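You operate a simulated robot arm through the tools that you are given. There is no shell and no other tool. Be economical: measure what you need, move in short steps, check, and stop when the job is done.

The job below is to be done with a simulated two-armed robot. You get a single attempt, and the scene is never put back.

TASK
Hold the blue bracket on the vice bench and file it smooth.
Fine: from the yellow tray to the green tray; the green rasp goes back. Set down upright: green rasp. What is to be rubbed or washed off counts as gone when no trace of it is left.
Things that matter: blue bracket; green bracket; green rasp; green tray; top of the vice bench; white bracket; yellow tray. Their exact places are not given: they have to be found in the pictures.

Only the result counts: the job must be done as asked and must still hold three seconds after the hand-in. Knocking over, shifting, dropping, spilling or breaking anything else fails it.

THE ROBOT
Two 7-joint arms with two-finger parallel grippers on one trunk, on a base that drives. Base frame: it is fixed to the floor where the robot stands at the start and does not move with it; the origin is under the middle of the robot, x ahead of it, y to its left, z up. Lengths are in cm, angles in degrees, forces in N, time in s.
The left shoulder is at the start at [7, 16.3, 107], the right one opposite. With the tool pointing down near the work surface each hand reaches from about 38 to 88 cm from the robot's upright axis, wherever it stands, measured 20 degrees to its own side. Places, roughly: blue bracket [75, -125, 75]; green bracket [75, -100, 125]; green tray [75, -125, 75]; top of the vice bench [70, 50, 80]; yellow tray [75, -125, 75]. Payload 3.43 kg a hand.
The tool frame of a hand sits at the grasp point between the pads (the TCP): z along the fingers, y along the line on which they close. The tips reach 3.4 cm beyond it. The gripper opens to 12.8 cm. The fingers are 2.4 cm wide and 1.2 cm thick; the gripper's body (4.8 by 13 cm) begins 9.6 cm behind the TCP.
Orientation is told as [roll, pitch, yaw] about the base's x, y, z axes, in that order, counted from this pose: with the fingers straight down and closing along the base's y, the tool's x points along the base's -x, its y along +y and its z along -z.

THE INTERFACE
- The arms move only by the tool step_arm. It takes "left_rows", "right_rows" or both (then of equal length, played together; a hand with none holds still); each is a list of rows, each a list of 7 numbers: the shift along the tool's x, y, z in cm, then the turn, a rotation vector about the tool's x, y, z in degrees, then the closure, from 0 (fully open) to 1 (shut). In form: [[dx, dy, dz, rx, ry, rz, claw], ...]. A call has 1 to 20 rows; each row shifts and turns the commanded pose from where the row before left it, along the tool's axes as they then stand. Each row takes 0.2 s and may step no farther than 5 cm and 8.6 degrees from the row before; otherwise, or with a gripper value out of range, the whole call is refused. A pose out of reach is approached as far as the arm can. The call stops where the force on the tool passes 40 N (or 10 N more than at its start, if that is more) or the arm is blocked; 0.2 s more then pass. The fingers move at their own pace (about 15.3 cm/s each) and stop on an object; they squeeze with about 34 N. The grip force told is the motor's: it shows also when the fingers shut on nothing. Time passes only in rows, and 0.2 s behind the last, so rows that do not move let the fingers close. The reply holds the time, the measured pose of the TCP, the force on the tool along the base axes, the opening and the grip force, in the units named above and with some noise, with the torque about the TCP (base axes, N m) and any sound that the robot's microphone picked up, and new pictures: "views" is both (left out), scene, wrist or none (wrist: the cameras of the hands that moved).
- Cameras (640 x 400 px; columns grow to the right, rows downward): "scene" is now at [13.24, -1.86, 128.89]; the picture's right is [-0.24, -0.97, 0.00], its down [-0.62, 0.15, -0.77] and it looks along [0.75, -0.19, -0.64] (base axes); focal length 228 px, centre (320, 200). "left" rides on the left gripper at [7.6, 1.1, -16] in its tool frame; the picture's right is [-0.15, 0.99, 0.00], its down [-0.88, -0.13, -0.46] and it looks along [-0.45, -0.07, 0.89] (tool axes); focal length 234 px, centre (320, 200). "right" rides on the right gripper at [7.6, -1.1, -16] in its tool frame; the picture's right is [0.15, 0.99, 0.00], its down [-0.88, 0.13, -0.46] and it looks along [-0.45, 0.07, 0.89] (tool axes); focal length 234 px, centre (320, 200).
- lift_body(by): slides the trunk up (or, below 0, down) by that many cm; the arms and the scene camera ride with it, the base frame stays. It gives what a move gives, with no picture.
- drive_base(legs): drives the robot by 1 to 6 legs, each [ahead, left, turn to the left] in cm, cm and degrees, along the robot's own axes; the way and the turn of a leg run together, so that a leg with both is an arc; at most 150 cm and 180 degrees a leg. The arms and the cameras ride along, it lands a little off, and it stops where it bumps. It gives what a move gives, and a new picture of the scene camera.
- pan_tilt(pan, tilt): turns the head with the scene camera to pan (to the left, within 86 degrees either way) and tilt (down, from -29 to 69), counted from straight ahead of the robot. It gives what a move gives, and a new picture of the scene camera.
- point_at(camera, pixels): for up to 12 pixels [column, row] of the newest picture of that camera ("zoom" is the newest enlarged one), the place [x, y, z] in the base frame of the surface seen there, good to about 0.2 cm. It takes no simulated time.
- close_up(camera, box): a new picture of the part [left, top, right, bottom] of that camera's present view, enlarged. It takes no simulated time.
- sign_off(): hands the job in; it is judged then, once.

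Go step by step. Measure first, check grasps and placings, and put right what went wrong. The budget is 80 turns and 260 pictures, counting those below and the enlarged ones. Unless the task says otherwise, let go and move clear before handing in.

The tools are called after "Emit:" as name(argument=value, ...) on one line, values as JSON. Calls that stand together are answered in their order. step_arm: Moves the arms, as the interface text tells. Its arguments: {"type":"object","properties":{"left_rows":{"type":"array","items":{"type":"array","items":{"type":"number"}}},"right_rows":{"type":"array","items":{"type":"array","items":{"type":"number"}}},"views":{"type":"string","enum":["both","scene","wrist","none"]}},"required":[]} The other tools are called the same way: lift_body (by) slides the trunk up or down; drive_base (legs) drives the base; pan_tilt (pan, tilt) turns the head that bears the scene camera; point_at (camera, pixels) gives the place of the surface under pixels of a picture; close_up (camera, box) takes an enlarged picture of a part of a camera's view; sign_off () hands the job in.

At the start:

```text
time_s: 0.0
left_ee_pos: [71.07, 22.2, 112.89]
left_tcp_rot: [0.0, 0.0, 0.0]
left_force: [-0.6, -0.6, -0.4]
left_moment: [-0.02, 0.02, -0.03]
left_grip_width: 12.82
left_grasp_force: 0.1
right_ee_pos: [43.68, -28.38, 103.84]
right_tcp_rot: [0.0, 0.0, 0.0]
right_force: [0.0, 0.0, -0.7]
right_moment: [0.0, 0.0, -0.02]
right_grip_width: 12.79
right_grasp_force: 0.0
trunk travel left (down, up): [-55.0, 39.0]
robot x, y, heading: [-0.03, 0.15, 0.0]
head pan, tilt: [-14.1, 39.4]
```

scene: 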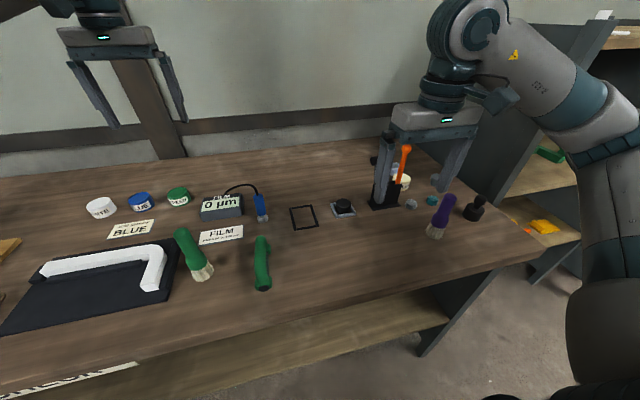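
right: 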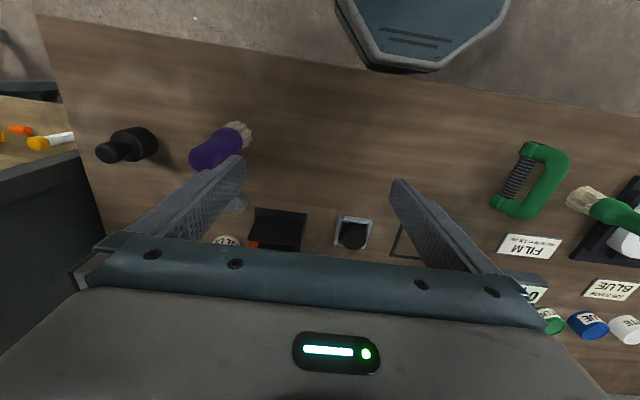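
left: 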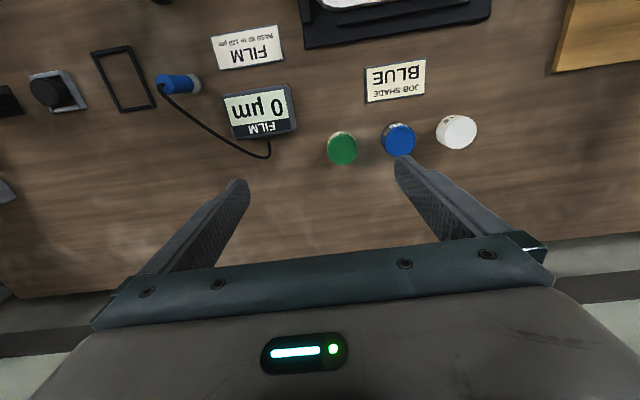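

The picture shows a bench with paints and a film meter, with shelves to the right (col 550). I'll look left and right to find the vice bench, trays, rasp and brackets.

Emit:
pan_tilt(pan=40, tilt=35)

Emit:
pan_tilt(pan=-65, tilt=25)

```text
time_s: 1.2
left_ee_pos: [71.13, 22.19, 112.91]
left_tcp_rot: [0.0, 0.0, 0.1]
left_force: [0.3, -0.7, -0.7]
left_moment: [0.0, -0.01, 0.02]
left_grip_width: 12.78
left_grasp_force: 0.1
right_ee_pos: [43.64, -28.39, 103.79]
right_tcp_rot: [0.0, 0.0, 0.0]
right_force: [0.0, -0.2, -0.7]
right_moment: [0.04, -0.02, -0.04]
right_grip_width: 12.79
right_grasp_force: 0.0
trunk travel left (down, up): [-55.0, 39.0]
robot x, y, heading: [-0.01, 0.05, 0.1]
head pan, tilt: [40.0, 35.0]
```

scene: 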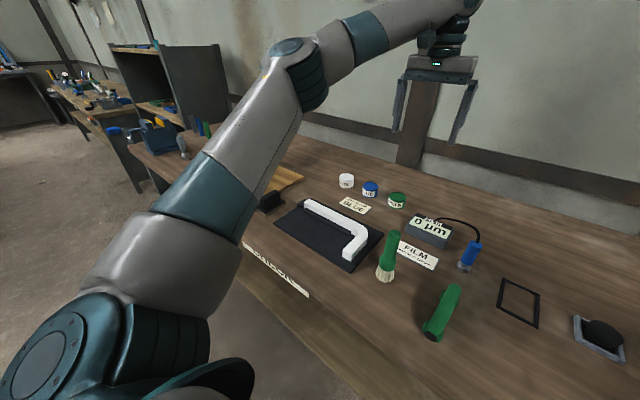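

```text
time_s: 3.0
left_ee_pos: [71.1, 22.18, 112.79]
left_tcp_rot: [0.1, -0.2, 0.1]
left_force: [-0.3, 0.6, 0.2]
left_moment: [-0.01, -0.02, 0.01]
left_grip_width: 12.78
left_grasp_force: 0.1
right_ee_pos: [43.73, -28.33, 103.88]
right_tcp_rot: [0.0, 0.1, -0.1]
right_force: [0.3, -0.5, -0.1]
right_moment: [-0.03, -0.01, -0.02]
right_grip_width: 12.81
right_grasp_force: 0.0
trunk travel left (down, up): [-55.0, 39.0]
robot x, y, heading: [-0.02, 0.23, 0.2]
head pan, tilt: [-65.0, 25.0]
```

scene: 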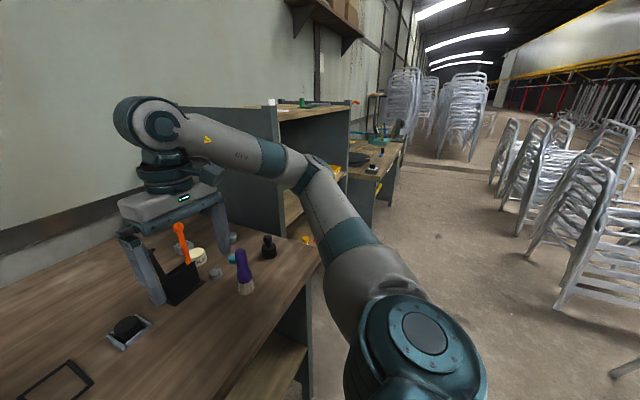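

I need clear views of the left part of the bench; the board at (285,180) was occluded by the arm. I'll drive left and look.

Emit:
drive_base(legs=[[-15, 0, 0], [0, 50, 0]])

Emit:
pan_tilt(pan=10, tilt=35)

```text
time_s: 7.0
left_ee_pos: [56.04, 72.26, 112.88]
left_tcp_rot: [0.0, 0.1, 0.4]
left_force: [-0.3, -0.2, 0.0]
left_moment: [0.0, -0.01, 0.0]
left_grip_width: 12.79
left_grasp_force: 0.0
right_ee_pos: [28.82, 21.76, 103.9]
right_tcp_rot: [0.0, 0.0, 0.2]
right_force: [0.2, 0.5, -1.4]
right_moment: [-0.03, 0.01, -0.04]
right_grip_width: 12.8
right_grasp_force: 0.1
trunk travel left (down, up): [-55.0, 39.0]
robot x, y, heading: [-14.92, 49.76, 0.2]
head pan, tilt: [-65.0, 25.0]
```

scene: 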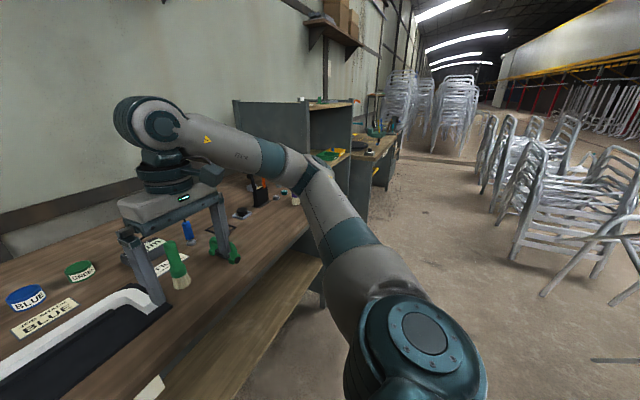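

```text
time_s: 8.4
left_ee_pos: [55.97, 72.34, 112.95]
left_tcp_rot: [0.1, 0.0, 0.3]
left_force: [-0.9, -0.3, 1.1]
left_moment: [0.03, 0.03, 0.01]
left_grip_width: 12.83
left_grasp_force: 0.0
right_ee_pos: [28.81, 21.71, 103.88]
right_tcp_rot: [-0.1, 0.0, 0.2]
right_force: [0.3, -0.2, 0.1]
right_moment: [0.03, 0.01, 0.0]
right_grip_width: 12.78
right_grasp_force: 0.1
trunk travel left (down, up): [-55.0, 39.0]
robot x, y, heading: [-14.92, 50.04, 0.3]
head pan, tilt: [10.0, 35.0]
```

scene: 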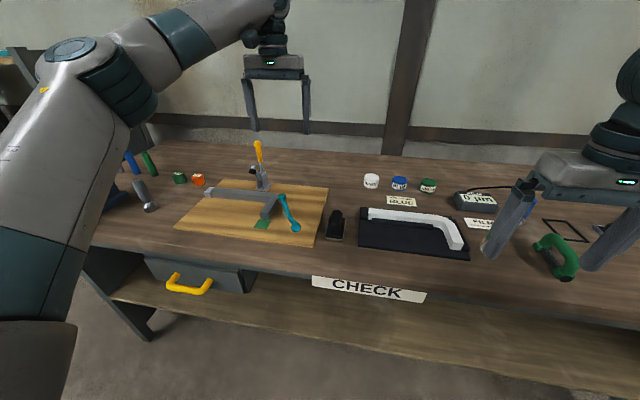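

The wooden board at (255,205) holds something with a clamp; further tools at (130,165). Zooming in on these.

Emit:
close_up(camera="scene", box=[100, 130, 350, 286])

Emit:
pan_tilt(pan=60, tilt=30)

Emit:
close_up(camera="scene", box=[0, 0, 640, 400])

```text
2.56 times, centred on (225, 208) of scene
```

zoom: 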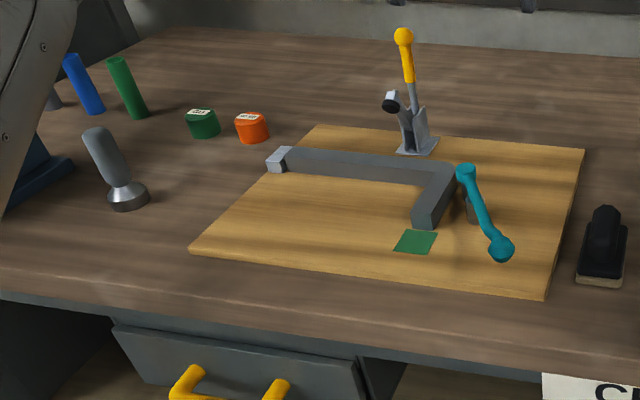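

```text
time_s: 9.6
left_ee_pos: [56.11, 72.36, 112.78]
left_tcp_rot: [0.1, 0.1, 0.4]
left_force: [-0.3, -0.3, -0.1]
left_moment: [-0.03, 0.0, -0.01]
left_grip_width: 12.81
left_grasp_force: 0.1
right_ee_pos: [28.87, 21.75, 103.89]
right_tcp_rot: [0.1, 0.1, 0.1]
right_force: [-0.5, -0.8, -0.2]
right_moment: [-0.01, -0.02, 0.01]
right_grip_width: 12.81
right_grasp_force: 0.0
trunk travel left (down, up): [-55.0, 39.0]
robot x, y, heading: [-14.92, 50.02, 0.2]
head pan, tilt: [60.0, 30.0]
```

scene: 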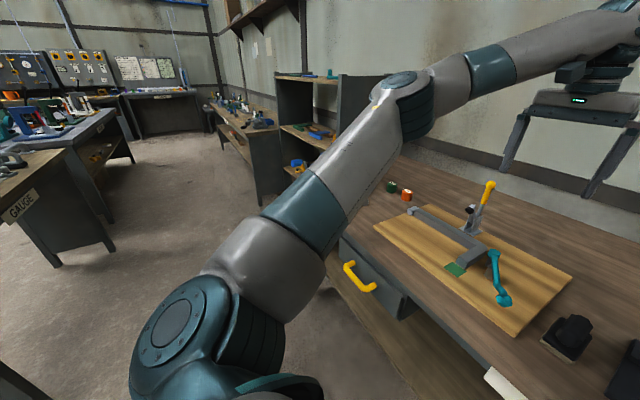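

```text
1.00 times, centred on (320, 200) of scene
```

zoom: 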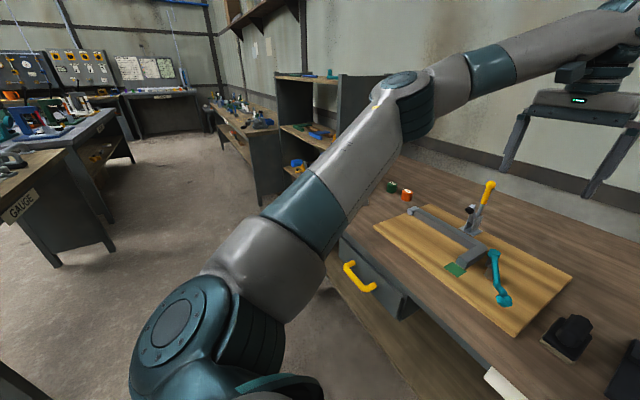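

The board at (470,255) carries a fence/toggle clamp/teal lever (the vice bench), with a green patch. I need the tool rack to its left, so I'll drive further left and look.

Emit:
drive_base(legs=[[0, 45, 0]])

Emit:
pan_tilt(pan=-5, tilt=38)

```text
time_s: 12.3
left_ee_pos: [55.62, 117.77, 112.86]
left_tcp_rot: [-0.1, -0.1, 0.7]
left_force: [-0.3, -0.6, 0.2]
left_moment: [-0.03, -0.03, 0.02]
left_grip_width: 12.83
left_grasp_force: 0.1
right_ee_pos: [28.68, 66.99, 103.97]
right_tcp_rot: [0.0, 0.0, 0.6]
right_force: [-0.2, 0.0, 0.0]
right_moment: [-0.04, 0.02, 0.01]
right_grip_width: 12.8
right_grasp_force: 0.0
trunk travel left (down, up): [-55.0, 39.0]
robot x, y, heading: [-15.15, 94.74, 0.5]
head pan, tilt: [60.0, 30.0]
```

scene: 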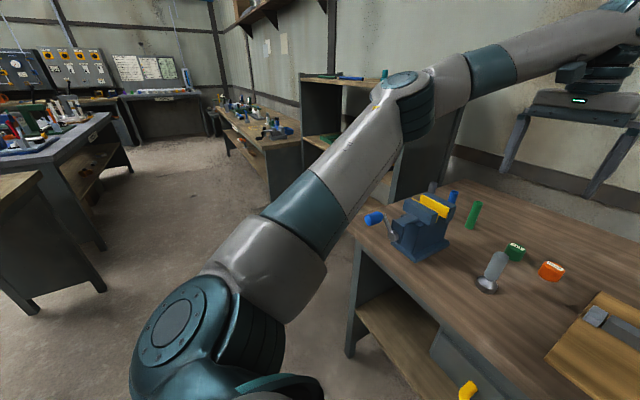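

```text
time_s: 13.7
left_ee_pos: [55.78, 117.84, 112.86]
left_tcp_rot: [0.0, 0.0, 0.6]
left_force: [0.2, -1.5, -0.3]
left_moment: [-0.03, -0.02, 0.01]
left_grip_width: 12.79
left_grasp_force: 0.0
right_ee_pos: [28.62, 66.98, 103.85]
right_tcp_rot: [0.0, 0.0, 0.5]
right_force: [0.2, 0.5, 0.8]
right_moment: [0.0, -0.02, -0.01]
right_grip_width: 12.79
right_grasp_force: 0.1
trunk travel left (down, up): [-55.0, 39.0]
robot x, y, heading: [-15.28, 95.16, 0.4]
head pan, tilt: [-5.0, 38.0]
```

scene: 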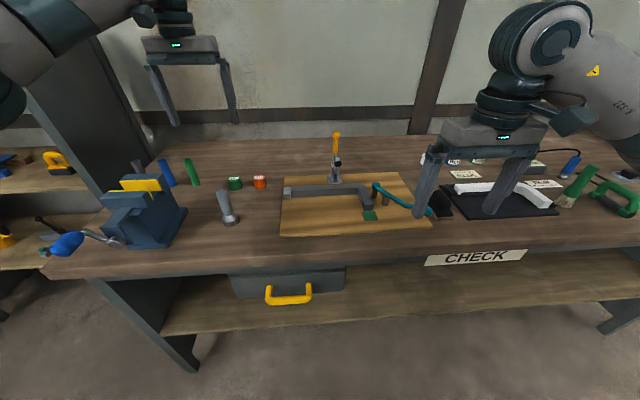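

A vice with a blue-handled screw stands at (145,210); rods blue/green at (165,172),(190,172). Zooming and measuring.

Emit:
close_up(camera="scene", box=[20, 140, 280, 302])

Emit:
close_up(camera="scene", box=[260, 120, 460, 245])

Emit:
point_at(camera="scene", pixels=[[140, 185], [165, 172], [192, 172], [64, 244], [228, 207], [369, 216], [310, 192], [336, 135], [282, 236], [431, 226], [290, 290], [240, 225]])

```text
2.46 times, centred on (150, 221) of scene
```

zoom: 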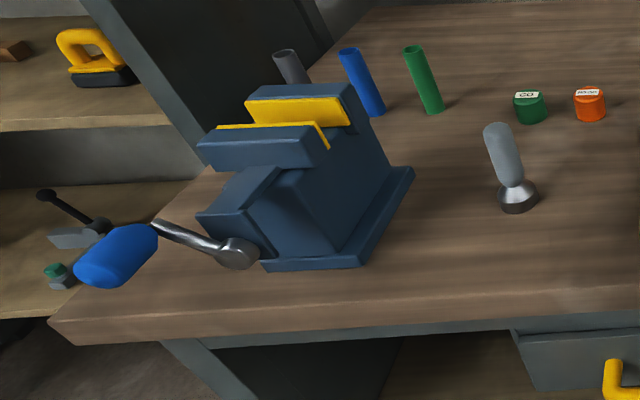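

```text
3.20 times, centred on (360, 182) of scene
```

zoom: 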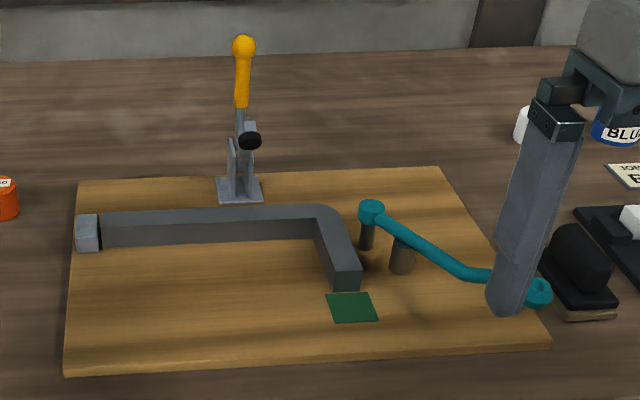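

```text
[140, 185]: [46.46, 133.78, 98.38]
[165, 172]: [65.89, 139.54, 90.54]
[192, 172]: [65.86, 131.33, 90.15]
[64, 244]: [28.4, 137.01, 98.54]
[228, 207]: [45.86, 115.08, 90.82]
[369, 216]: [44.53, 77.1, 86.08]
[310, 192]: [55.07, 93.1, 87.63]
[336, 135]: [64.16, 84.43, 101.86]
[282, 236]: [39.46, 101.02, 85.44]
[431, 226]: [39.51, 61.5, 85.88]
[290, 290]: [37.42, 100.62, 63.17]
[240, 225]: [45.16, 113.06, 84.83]
```

Emit:
close_up(camera="scene", box=[125, 140, 275, 234])

Emit:
point_at(camera="zoom", pixels=[[264, 82], [285, 180], [150, 90], [415, 280], [410, 190], [260, 90], [295, 190]])

```text
4.26 times, centred on (200, 187) of scene
```

zoom: 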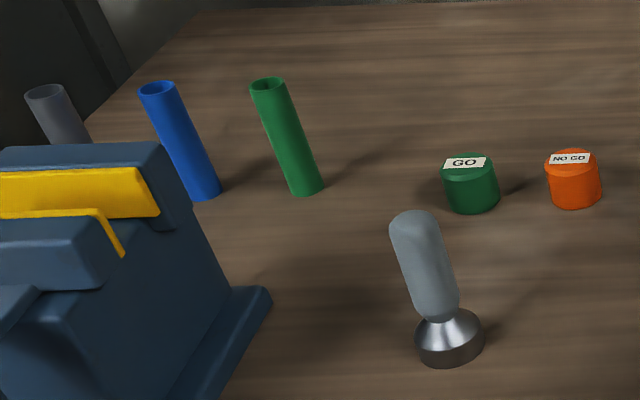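

```text
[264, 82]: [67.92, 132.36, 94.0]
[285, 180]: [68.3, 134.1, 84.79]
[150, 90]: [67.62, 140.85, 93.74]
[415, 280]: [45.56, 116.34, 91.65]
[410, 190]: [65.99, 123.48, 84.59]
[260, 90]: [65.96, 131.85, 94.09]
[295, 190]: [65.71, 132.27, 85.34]
```

Tubes at (285,135) are hollow: probably rasp stands, empty. I'll check whether the rasp is in the left shelf, then the trays on the right shelf.

Emit:
pan_tilt(pan=55, tilt=15)

Emit:
close_up(camera="left", box=[0, 0, 640, 400])

Emit:
pan_tilt(pan=28, tilt=40)

```text
time_s: 15.0
left_ee_pos: [55.55, 117.72, 112.83]
left_tcp_rot: [0.0, -0.1, 0.6]
left_force: [0.0, 0.0, 0.0]
left_moment: [0.01, -0.01, 0.01]
left_grip_width: 12.79
left_grasp_force: 0.0
right_ee_pos: [28.64, 67.0, 104.0]
right_tcp_rot: [0.0, 0.0, 0.5]
right_force: [-0.4, -0.1, 0.1]
right_moment: [0.03, -0.02, 0.01]
right_grip_width: 12.81
right_grasp_force: 0.1
trunk travel left (down, up): [-55.0, 39.0]
robot x, y, heading: [-15.2, 94.82, 0.3]
head pan, tilt: [55.0, 15.0]
```

scene: 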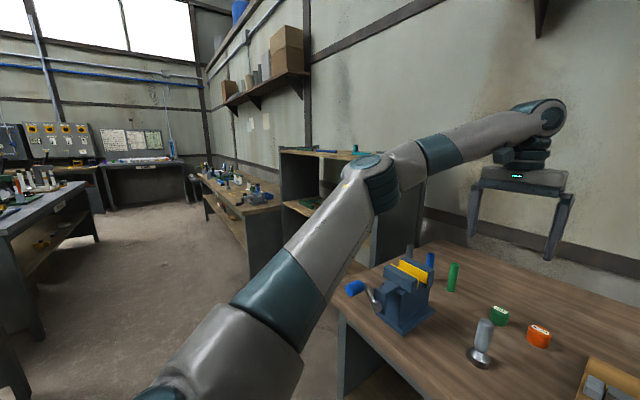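

```text
1.00 times, centred on (320, 200) of left
```

zoom: 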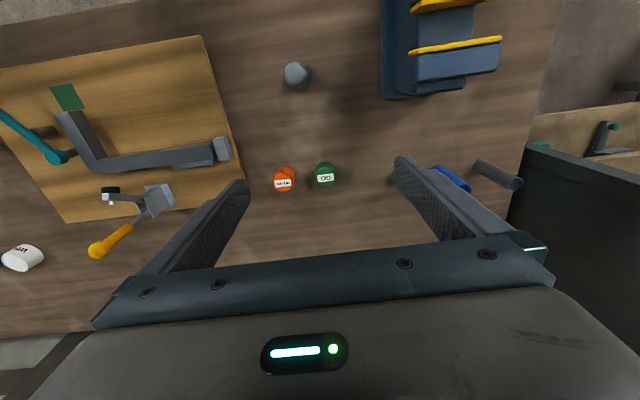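

```text
time_s: 15.9
left_ee_pos: [55.6, 117.89, 112.75]
left_tcp_rot: [0.0, 0.0, 0.6]
left_force: [0.1, -0.7, -0.2]
left_moment: [0.01, -0.01, -0.02]
left_grip_width: 12.81
left_grasp_force: 0.0
right_ee_pos: [28.67, 66.98, 103.92]
right_tcp_rot: [0.0, 0.0, 0.5]
right_force: [0.2, 0.3, 0.3]
right_moment: [0.01, -0.01, 0.05]
right_grip_width: 12.8
right_grasp_force: 0.1
trunk travel left (down, up): [-55.0, 39.0]
robot x, y, heading: [-15.63, 94.73, 0.6]
head pan, tilt: [28.0, 40.0]
```

scene: 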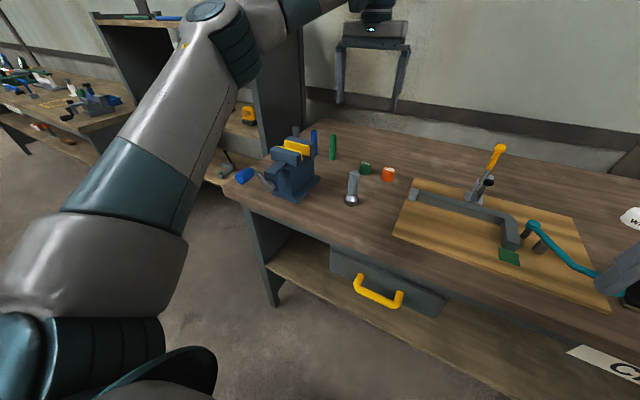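

Rack beyond the bench (130,15) shows green and blue long items on top and another vice on a far bench. Zoom.

Emit:
close_up(camera="scene", box=[0, 0, 300, 188])

Emit:
point_at(camera="scene", pixels=[[133, 17], [165, 18], [85, 105], [105, 50], [250, 120]])

Emit:
pan_tilt(pan=60, tilt=5)

Emit:
close_up(camera="scene", box=[180, 120, 400, 257])

```text
2.13 times, centred on (150, 94) of scene
```

zoom: 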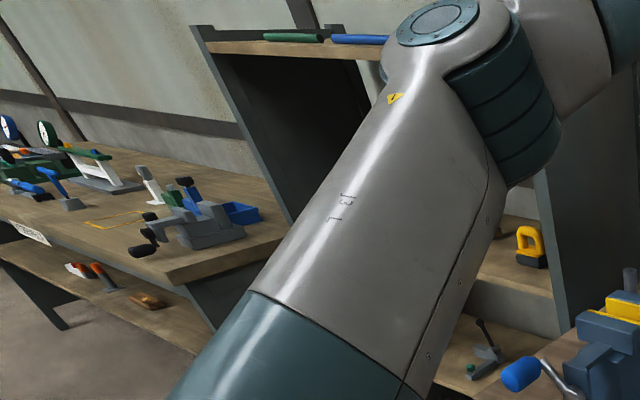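

```text
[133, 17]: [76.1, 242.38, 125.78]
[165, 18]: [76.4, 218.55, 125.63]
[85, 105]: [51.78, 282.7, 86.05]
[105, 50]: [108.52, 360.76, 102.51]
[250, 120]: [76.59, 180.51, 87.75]
```

```text
time_s: 16.9
left_ee_pos: [55.56, 117.83, 112.78]
left_tcp_rot: [0.0, 0.1, 0.6]
left_force: [0.9, 0.4, -0.3]
left_moment: [0.02, 0.02, -0.01]
left_grip_width: 12.8
left_grasp_force: 0.0
right_ee_pos: [28.66, 67.11, 103.88]
right_tcp_rot: [0.0, 0.1, 0.5]
right_force: [-0.3, 0.7, 0.1]
right_moment: [0.03, 0.01, 0.0]
right_grip_width: 12.8
right_grasp_force: 0.1
trunk travel left (down, up): [-55.0, 39.0]
robot x, y, heading: [-15.01, 95.15, 0.4]
head pan, tilt: [60.0, 5.0]
```

scene: 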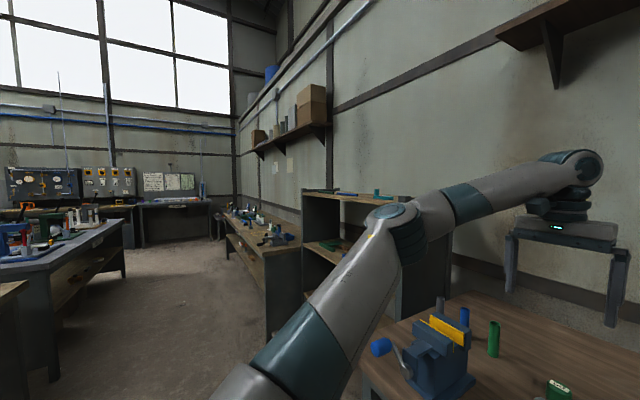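

```text
2.91 times, centred on (290, 188) of scene
```

zoom: 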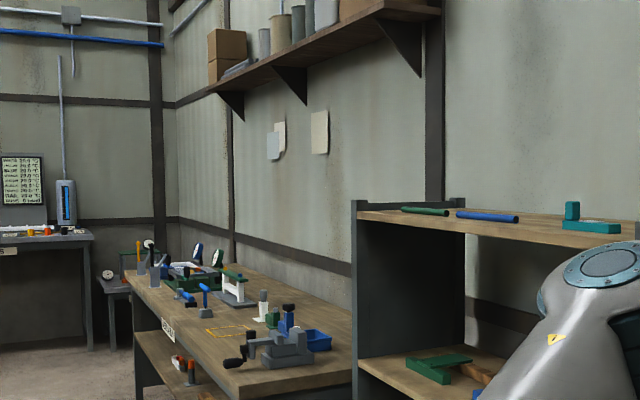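

I'll go look at the left rack from the front, keeping clear of it.

Emit:
drive_base(legs=[[-45, 0, 0], [0, 115, 0]])

Emit:
pan_tilt(pan=0, tilt=20)

Emit:
close_up(camera="scene", box=[160, 100, 480, 300])

```text
time_s: 21.7
left_ee_pos: [11.57, 145.96, 112.93]
left_tcp_rot: [-0.3, -0.1, 0.6]
left_force: [0.6, -0.1, 0.6]
left_moment: [-0.1, 0.03, -0.04]
left_grip_width: 12.81
left_grasp_force: 0.0
right_ee_pos: [-15.45, 95.14, 103.92]
right_tcp_rot: [-0.1, -0.1, 0.3]
right_force: [0.4, 0.3, 0.1]
right_moment: [-0.03, 0.06, -0.01]
right_grip_width: 12.76
right_grasp_force: 0.1
trunk travel left (down, up): [-55.0, 39.0]
robot x, y, heading: [-59.26, 123.25, 0.5]
head pan, tilt: [60.0, 5.0]
stopped in leg 2: the robot was blocked; the commanded pose is now the measured one
```

scene: 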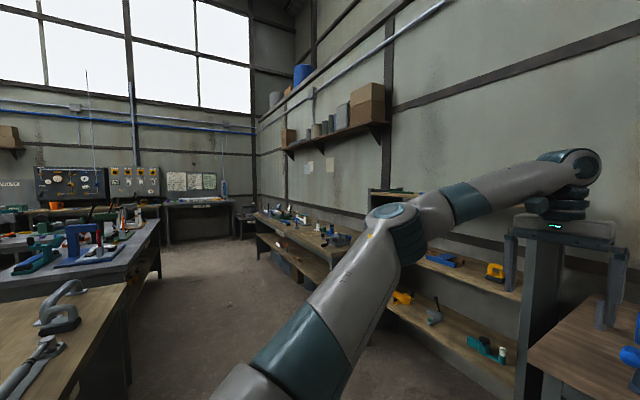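

```text
time_s: 23.0
left_ee_pos: [11.45, 145.81, 113.16]
left_tcp_rot: [-0.2, -0.2, 0.6]
left_force: [0.1, 0.6, 0.6]
left_moment: [0.0, -0.07, 0.02]
left_grip_width: 12.81
left_grasp_force: 0.1
right_ee_pos: [-15.61, 94.95, 103.97]
right_tcp_rot: [0.0, -0.1, 0.2]
right_force: [0.5, 0.2, 0.5]
right_moment: [0.0, 0.0, 0.01]
right_grip_width: 12.78
right_grasp_force: 0.0
trunk travel left (down, up): [-55.0, 39.0]
robot x, y, heading: [-59.69, 123.01, 0.5]
head pan, tilt: [0.0, 20.0]
```

scene: 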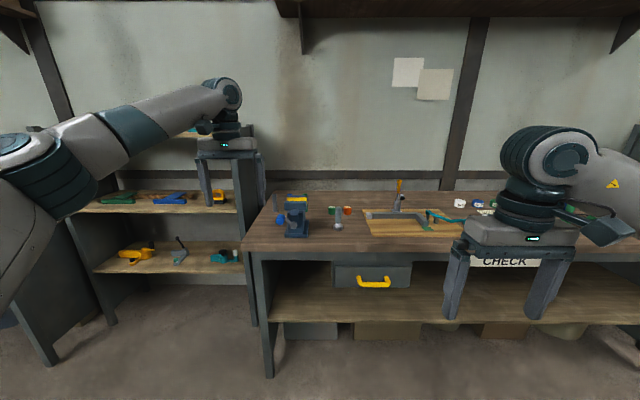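

```text
2.00 times, centred on (320, 200) of scene
```

zoom: 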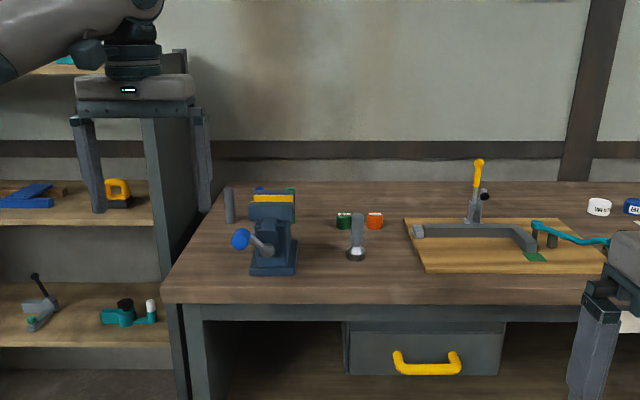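

Blocked by furniture on the left. The rack's middle shelf shows green and blue flat items (115,198),(170,198). Zooming.

Emit:
close_up(camera="scene", box=[70, 160, 250, 272])

Emit:
point_at(camera="zoom", pixels=[[170, 140], [360, 135], [525, 130], [210, 340], [385, 320], [560, 345]])

```text
3.56 times, centred on (160, 216) of scene
```

zoom: 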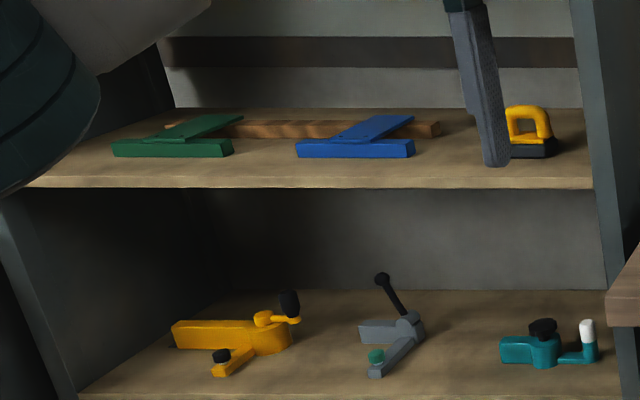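

```text
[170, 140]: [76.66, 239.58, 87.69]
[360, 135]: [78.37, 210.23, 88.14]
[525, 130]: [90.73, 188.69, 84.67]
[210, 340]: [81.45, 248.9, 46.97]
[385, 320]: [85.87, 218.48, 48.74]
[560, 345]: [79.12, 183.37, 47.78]
```

Emit:
lift_body(by=38)

Emit:
pan_tilt(pan=25, tilt=20)

Emit:
pan_tilt(pan=-45, tilt=25)

```text
time_s: 26.7
left_ee_pos: [11.51, 145.82, 151.14]
left_tcp_rot: [-0.2, -0.1, 0.6]
left_force: [-0.9, 0.2, 0.5]
left_moment: [-0.05, 0.02, 0.0]
left_grip_width: 12.78
left_grasp_force: 0.1
right_ee_pos: [-15.5, 94.87, 141.93]
right_tcp_rot: [0.1, 0.0, 0.3]
right_force: [0.2, -0.4, -0.4]
right_moment: [0.03, 0.0, 0.02]
right_grip_width: 12.81
right_grasp_force: 0.2
trunk travel left (down, up): [-93.0, 1.0]
robot x, y, heading: [-59.76, 122.97, 0.1]
head pan, tilt: [0.0, 20.0]
```

```text
time_s: 27.6
left_ee_pos: [11.62, 145.69, 151.08]
left_tcp_rot: [-0.2, -0.3, 0.7]
left_force: [0.0, 0.8, -0.3]
left_moment: [0.01, 0.02, 0.0]
left_grip_width: 12.79
left_grasp_force: 0.1
right_ee_pos: [-15.49, 94.91, 141.94]
right_tcp_rot: [0.1, -0.2, 0.3]
right_force: [0.3, -0.3, -0.7]
right_moment: [0.02, -0.01, 0.02]
right_grip_width: 12.77
right_grasp_force: 0.1
trunk travel left (down, up): [-93.0, 1.0]
robot x, y, heading: [-59.18, 123.31, 0.7]
head pan, tilt: [25.0, 20.0]
```

scene: 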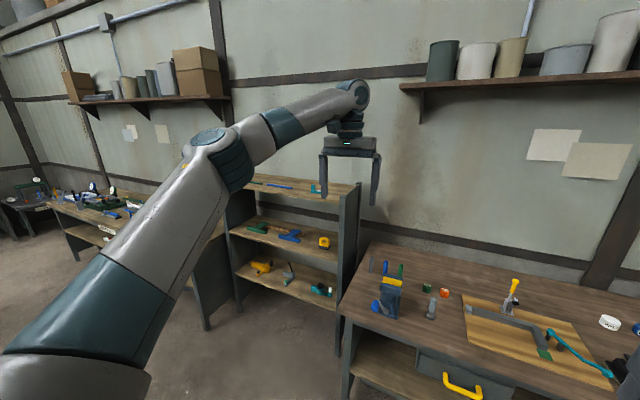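

```text
time_s: 29.0
left_ee_pos: [11.55, 145.68, 151.18]
left_tcp_rot: [-0.2, -0.2, 0.6]
left_force: [-0.1, 0.2, -0.2]
left_moment: [0.01, -0.02, 0.0]
left_grip_width: 12.79
left_grasp_force: 0.0
right_ee_pos: [-15.61, 94.87, 141.97]
right_tcp_rot: [0.0, 0.0, 0.3]
right_force: [-0.3, -0.3, 0.9]
right_moment: [-0.01, -0.02, -0.02]
right_grip_width: 12.81
right_grasp_force: 0.0
trunk travel left (down, up): [-93.0, 1.0]
robot x, y, heading: [-59.29, 123.1, 0.3]
head pan, tilt: [-45.0, 25.0]
```

scene: 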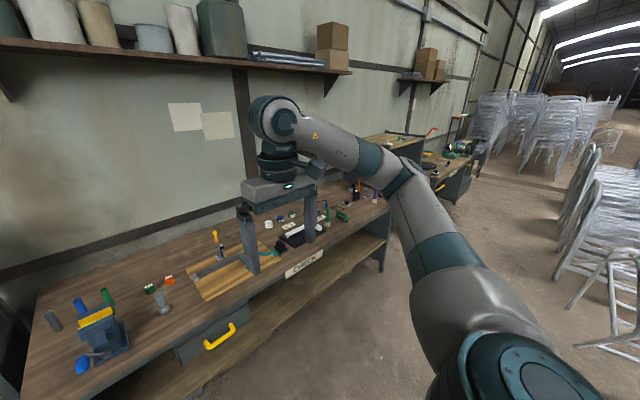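

The left rack holds only generic items (rods, squares, clamps). Now to the right rack to inspect the trays and brackets.

Emit:
drive_base(legs=[[20, 0, 0], [0, -120, 0], [0, -90, 0]])

Emit:
pan_tilt(pan=-10, tilt=35)

```text
time_s: 40.5
left_ee_pos: [32.25, -62.88, 151.12]
left_tcp_rot: [-0.3, -0.2, 0.6]
left_force: [-0.2, 0.1, 0.5]
left_moment: [0.02, 0.0, -0.01]
left_grip_width: 12.79
left_grasp_force: 0.0
right_ee_pos: [5.15, -113.79, 142.07]
right_tcp_rot: [0.0, -0.1, 0.3]
right_force: [0.1, 0.7, -0.2]
right_moment: [-0.01, 0.03, -0.02]
right_grip_width: 12.78
right_grasp_force: 0.0
trunk travel left (down, up): [-93.0, 1.0]
robot x, y, heading: [-38.95, -85.94, 0.4]
head pan, tilt: [-45.0, 25.0]
```

scene: 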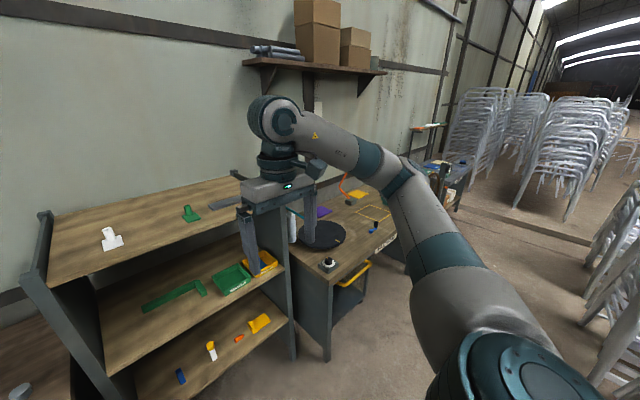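

```text
time_s: 41.6
left_ee_pos: [32.24, -63.13, 151.01]
left_tcp_rot: [-0.3, -0.2, 0.4]
left_force: [0.3, 0.0, -0.8]
left_moment: [0.01, -0.01, -0.02]
left_grip_width: 12.78
left_grasp_force: 0.0
right_ee_pos: [5.1, -114.04, 141.86]
right_tcp_rot: [0.1, 0.0, 0.4]
right_force: [-0.6, 0.5, 0.6]
right_moment: [-0.02, -0.01, 0.0]
right_grip_width: 12.79
right_grasp_force: 0.1
trunk travel left (down, up): [-93.0, 1.0]
robot x, y, heading: [-39.06, -85.78, 0.3]
head pan, tilt: [-10.0, 35.0]
```

scene: 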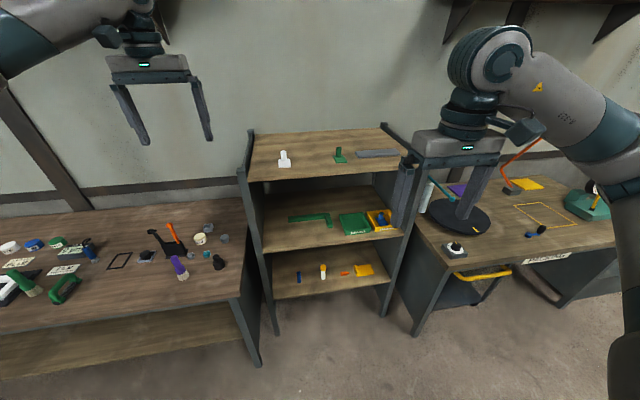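

Now I see a white bracket (285,160) and green bracket (340,155) on top, green tray (355,222) and yellow tray (380,218) with something blue in it. Zooming on these, and the purple/black tools on the bench.

Emit:
close_up(camera="scene", box=[230, 130, 420, 249])

Emit:
close_up(camera="scene", box=[230, 230, 420, 349])

Emit:
close_up(camera="scene", box=[0, 200, 240, 350])

Emit:
point_at(camera="scene", pixels=[[285, 163], [340, 158], [378, 154], [320, 217], [355, 224], [381, 222], [377, 231], [298, 280], [323, 272], [364, 270], [270, 250], [345, 272]])

```text
3.36 times, centred on (325, 190) of scene
```

zoom: 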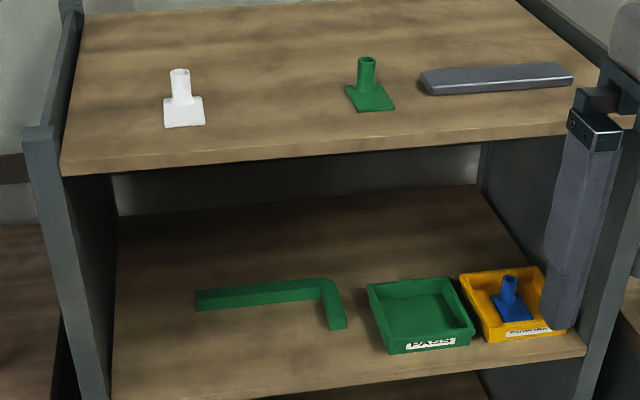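

```text
3.36 times, centred on (325, 290) of scene
```

zoom: 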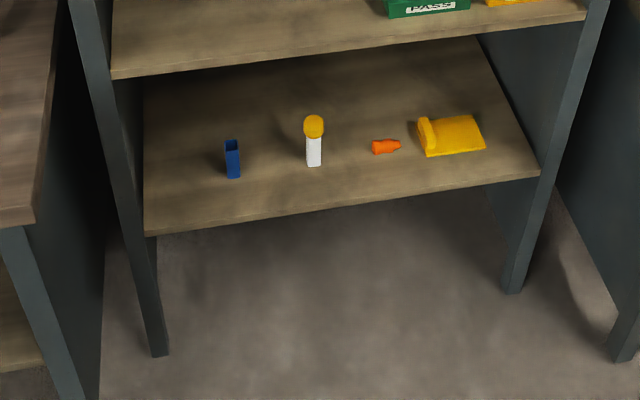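

```text
2.67 times, centred on (120, 275) of scene
```

zoom: 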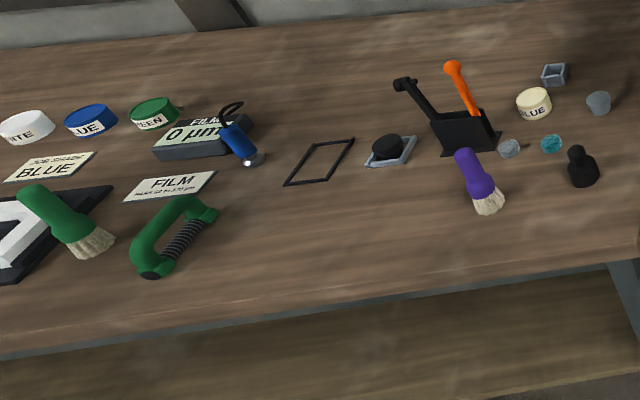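

```text
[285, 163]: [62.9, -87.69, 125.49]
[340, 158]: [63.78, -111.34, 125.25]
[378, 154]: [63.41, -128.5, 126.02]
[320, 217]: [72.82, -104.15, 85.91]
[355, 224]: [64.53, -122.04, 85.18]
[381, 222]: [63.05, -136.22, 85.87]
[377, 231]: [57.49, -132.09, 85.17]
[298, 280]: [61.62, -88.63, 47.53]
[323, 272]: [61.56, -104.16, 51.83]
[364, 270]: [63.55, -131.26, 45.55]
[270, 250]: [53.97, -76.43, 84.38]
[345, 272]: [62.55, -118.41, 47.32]
```

The yellow tray holds a blue bracket (plate with a post). Looking closer at the bracket and at the green tools on the bench.

Emit:
close_up(camera="scene", box=[330, 200, 410, 250])

Emit:
close_up(camera="scene", box=[0, 250, 100, 312])

Emit:
drive_base(legs=[[0, 70, 0]])

Emit:
close_up(camera="scene", box=[180, 200, 440, 362])

```text
8.00 times, centred on (370, 225) of scene
```

zoom: 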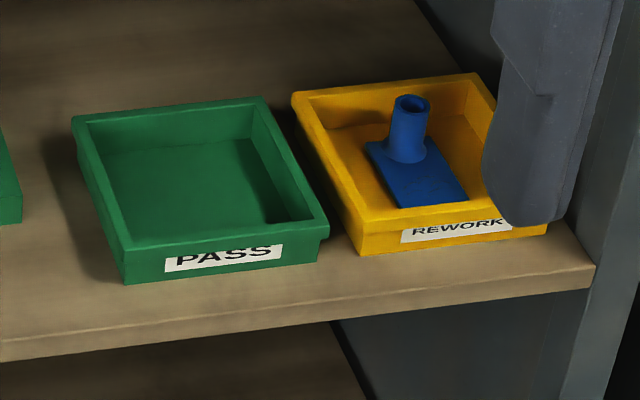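

```text
6.40 times, centred on (50, 281) of scene
```

zoom: 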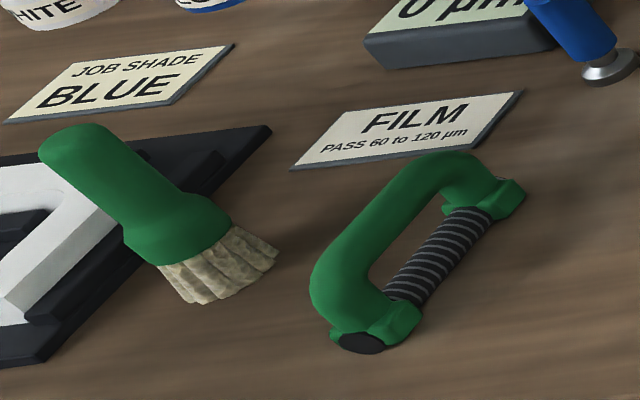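

```text
time_s: 45.4
left_ee_pos: [31.84, 6.62, 151.14]
left_tcp_rot: [0.0, -0.3, 0.6]
left_force: [-0.7, 0.3, 0.3]
left_moment: [-0.01, 0.0, 0.0]
left_grip_width: 12.79
left_grasp_force: 0.1
right_ee_pos: [4.84, -44.31, 141.81]
right_tcp_rot: [0.0, -0.1, 0.3]
right_force: [0.2, 0.4, -0.2]
right_moment: [0.02, 0.01, 0.02]
right_grip_width: 12.81
right_grasp_force: 0.1
trunk travel left (down, up): [-93.0, 1.0]
robot x, y, heading: [-39.23, -16.21, 0.5]
head pan, tilt: [-10.0, 35.0]
```

scene: 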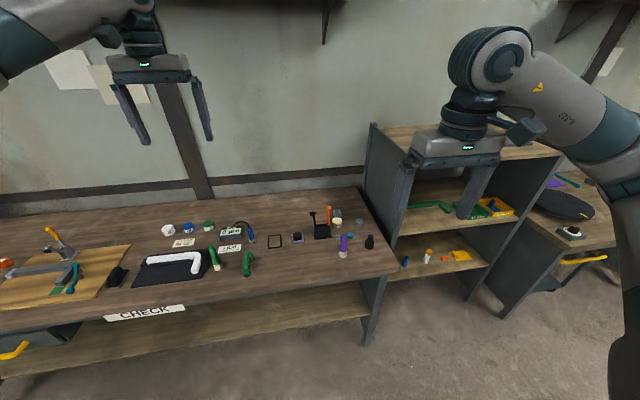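

```text
2.46 times, centred on (310, 281) of scene
```

zoom: 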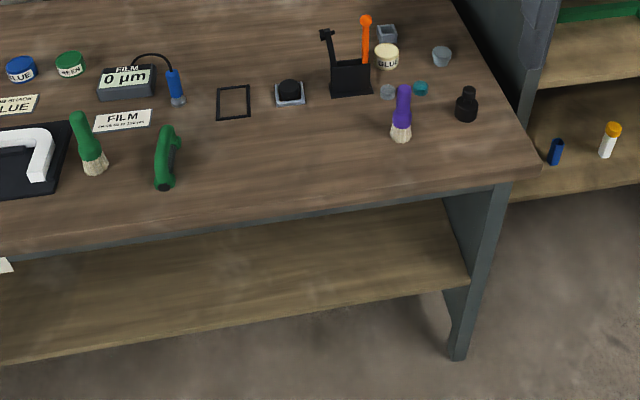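

The green D-handled tool with the ridged dark rod (zoom earlier, 440,250) is likely the green rasp. Measuring its geometry.

Emit:
close_up(camera="scene", box=[220, 235, 284, 275])

Emit:
point_at(camera="scene", pixels=[[250, 252], [246, 262], [245, 273], [252, 257], [250, 265], [254, 285], [248, 313], [211, 262]])

```text
10.00 times, centred on (252, 255) of scene
```

zoom: 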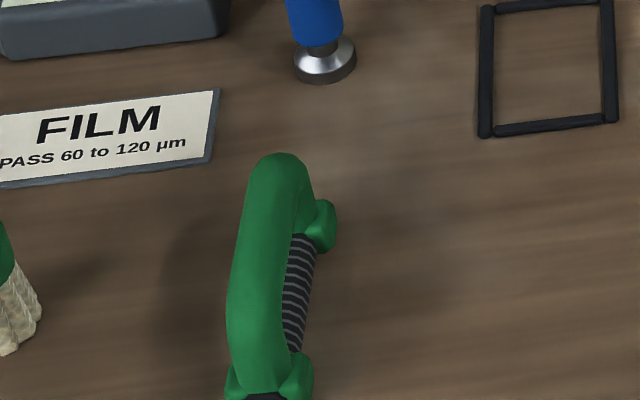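

```text
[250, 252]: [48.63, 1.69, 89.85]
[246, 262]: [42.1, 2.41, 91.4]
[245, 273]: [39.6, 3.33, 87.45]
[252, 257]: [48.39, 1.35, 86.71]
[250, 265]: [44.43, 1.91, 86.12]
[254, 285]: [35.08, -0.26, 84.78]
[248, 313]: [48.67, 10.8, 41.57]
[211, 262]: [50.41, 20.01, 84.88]
```

The rasp stands bow-up at about [44.5, 2, 85], its rod along x near the bench. I'll retract the left hand, then drive to the rack and lower the trunk for the bracket.

Emit:
step_arm(left_rows=[[5, 0, 0, 0, 0, 0, 0], [5, 0, 0, 0, 0, 0, 0], [5, 0, 0, 0, 0, 0, 0], [5, 0, 0, 0, 0, 0, 0], [5, 0, 0, 0, 0, 0, 0], [3, 0, 0, 0, 0, 0, 0]], views="none")

Emit:
drive_base(legs=[[0, -92, 0]])

Emit:
lift_body(by=-38)

Emit:
pan_tilt(pan=-15, tilt=30)

```text
time_s: 46.8
left_ee_pos: [3.65, 6.56, 151.06]
left_tcp_rot: [-0.1, -0.2, 0.5]
left_force: [0.3, 0.4, 1.2]
left_moment: [0.0, -0.01, 0.0]
left_grip_width: 12.83
left_grasp_force: 0.1
right_ee_pos: [4.54, -44.09, 142.1]
right_tcp_rot: [0.1, -0.1, 0.3]
right_force: [-0.8, 0.2, 0.2]
right_moment: [0.01, 0.0, 0.0]
right_grip_width: 12.8
right_grasp_force: 0.0
trunk travel left (down, up): [-93.0, 1.0]
robot x, y, heading: [-39.04, -15.66, 0.4]
head pan, tilt: [-10.0, 35.0]
```

```text
time_s: 51.6
left_ee_pos: [4.45, -84.76, 150.91]
left_tcp_rot: [-0.2, -0.2, 0.6]
left_force: [0.1, 0.9, 0.1]
left_moment: [-0.02, -0.03, 0.0]
left_grip_width: 12.82
left_grasp_force: 0.0
right_ee_pos: [5.44, -135.41, 142.02]
right_tcp_rot: [-0.1, -0.1, 0.3]
right_force: [0.5, -1.3, 0.6]
right_moment: [0.0, 0.01, 0.01]
right_grip_width: 12.79
right_grasp_force: 0.0
trunk travel left (down, up): [-93.0, 1.0]
robot x, y, heading: [-38.63, -107.46, 0.4]
head pan, tilt: [-10.0, 35.0]
```

scene: 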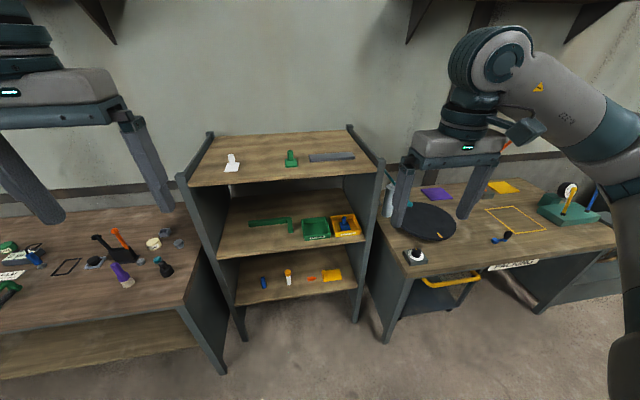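

```text
time_s: 55.3
left_ee_pos: [4.44, -84.91, 113.03]
left_tcp_rot: [-0.2, -0.2, 0.6]
left_force: [0.8, -0.1, -0.4]
left_moment: [0.02, 0.0, 0.0]
left_grip_width: 12.77
left_grasp_force: 0.0
right_ee_pos: [5.41, -135.48, 103.98]
right_tcp_rot: [0.1, -0.1, 0.4]
right_force: [-0.6, 0.5, 0.5]
right_moment: [-0.03, 0.0, -0.01]
right_grip_width: 12.8
right_grasp_force: 0.0
trunk travel left (down, up): [-55.0, 39.0]
robot x, y, heading: [-38.3, -107.32, 0.4]
head pan, tilt: [-10.0, 35.0]
```

```text
time_s: 55.9
left_ee_pos: [4.33, -84.77, 112.98]
left_tcp_rot: [-0.1, -0.2, 0.8]
left_force: [1.0, 0.3, -0.2]
left_moment: [0.01, 0.02, 0.01]
left_grip_width: 12.8
left_grasp_force: 0.1
right_ee_pos: [5.42, -135.63, 103.92]
right_tcp_rot: [0.0, -0.2, 0.4]
right_force: [-0.6, 0.5, -0.3]
right_moment: [0.02, -0.02, -0.05]
right_grip_width: 12.8
right_grasp_force: 0.0
trunk travel left (down, up): [-55.0, 39.0]
robot x, y, heading: [-38.55, -107.58, 0.4]
head pan, tilt: [-15.0, 30.0]
```

scene: 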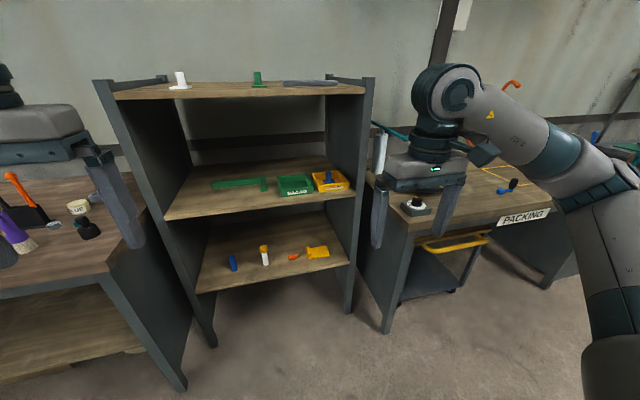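

Emit:
close_up(camera="scene", box=[270, 160, 382, 230])

Emit:
point_at(camera="zoom", pixels=[[335, 70], [335, 90], [340, 135], [270, 180], [440, 155], [240, 75], [400, 70], [55, 180], [220, 175], [40, 100], [500, 200], [210, 230]])

```text
5.71 times, centred on (326, 195) of scene
```

zoom: 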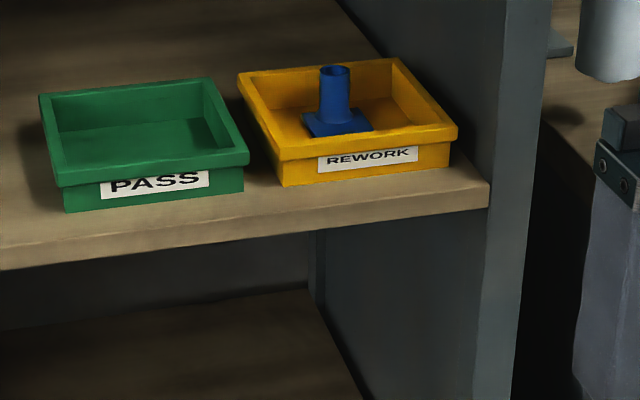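

```text
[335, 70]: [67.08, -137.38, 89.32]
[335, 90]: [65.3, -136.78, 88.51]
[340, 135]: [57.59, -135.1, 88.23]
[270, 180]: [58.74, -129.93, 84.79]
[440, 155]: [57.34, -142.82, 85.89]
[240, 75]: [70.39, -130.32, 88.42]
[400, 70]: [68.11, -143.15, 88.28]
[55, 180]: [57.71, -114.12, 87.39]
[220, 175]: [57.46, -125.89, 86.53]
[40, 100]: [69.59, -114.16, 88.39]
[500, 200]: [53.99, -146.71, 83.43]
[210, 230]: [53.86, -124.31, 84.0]
```

Post of the bracket is near [65.5,-137], tray rim z≈88.4, right panel at y≈-146.7. I'll drive closer and tilt the right tool forward to view it.

Emit:
drive_base(legs=[[33, -6, 0]])

Emit:
step_arm(right_rows=[[0, 0, -1, 0, -7.5, 0, 0.5], [0, 0, -1, 0, -7.5, 0, 0.5], [0, 0, -1, 0, -7.5, 0, 0.5], [0, 0, -1, 0, -7.5, 0, 0.5], [0, 0, -1, 0, -7.5, 0, 0.5], [0, 0, -1, 0, -7.5, 0, 0.5]], views="both")

```text
time_s: 58.1
left_ee_pos: [37.55, -90.81, 113.07]
left_tcp_rot: [-0.2, -0.2, 0.4]
left_force: [-0.4, 0.0, -0.2]
left_moment: [-0.02, 0.02, -0.02]
left_grip_width: 12.8
left_grasp_force: 0.1
right_ee_pos: [38.3, -141.21, 104.0]
right_tcp_rot: [0.1, 0.0, 0.4]
right_force: [0.3, 0.1, 0.2]
right_moment: [-0.02, 0.02, 0.01]
right_grip_width: 12.78
right_grasp_force: 0.1
trunk travel left (down, up): [-55.0, 39.0]
robot x, y, heading: [-5.31, -113.38, 0.4]
head pan, tilt: [-15.0, 30.0]
```

scene: 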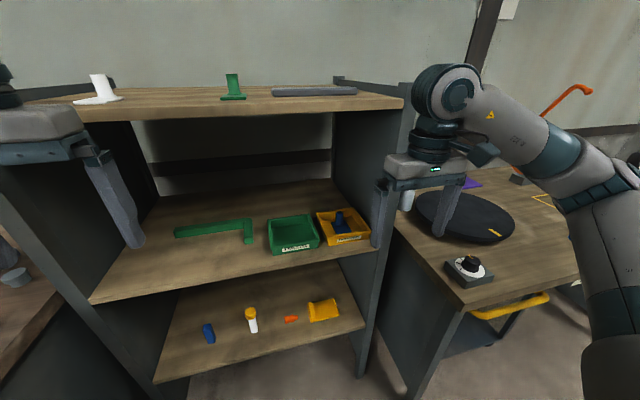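

```text
time_s: 59.5
left_ee_pos: [37.44, -90.68, 112.99]
left_tcp_rot: [-0.2, -0.3, 0.6]
left_force: [0.6, 0.3, 0.2]
left_moment: [0.04, 0.05, 0.01]
left_grip_width: 12.81
left_grasp_force: 0.2
right_ee_pos: [39.48, -142.19, 112.63]
right_tcp_rot: [0.1, -45.1, 0.4]
right_force: [-0.7, 0.4, 0.3]
right_moment: [0.04, 0.0, 0.0]
right_grip_width: 6.4
right_grasp_force: 0.1
right hand out of reach, approached as far as the arm can: row 5, 6
trunk travel left (down, up): [-55.0, 39.0]
robot x, y, heading: [-5.59, -113.27, 0.6]
head pan, tilt: [-15.0, 30.0]
```

scene: 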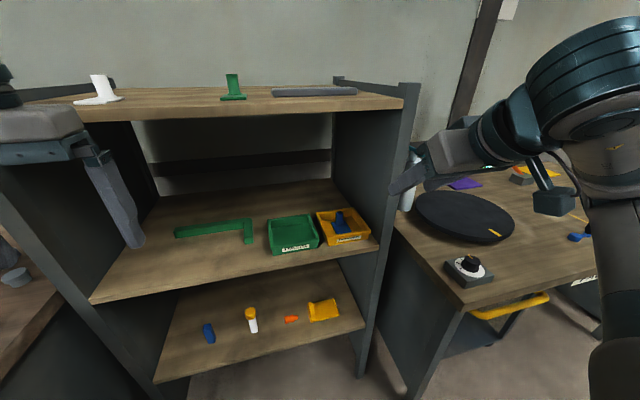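
right: 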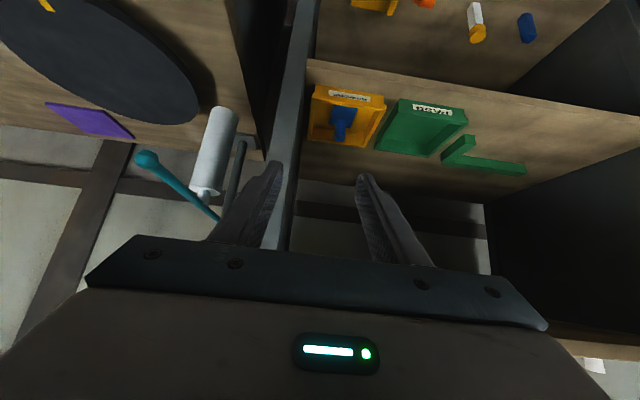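

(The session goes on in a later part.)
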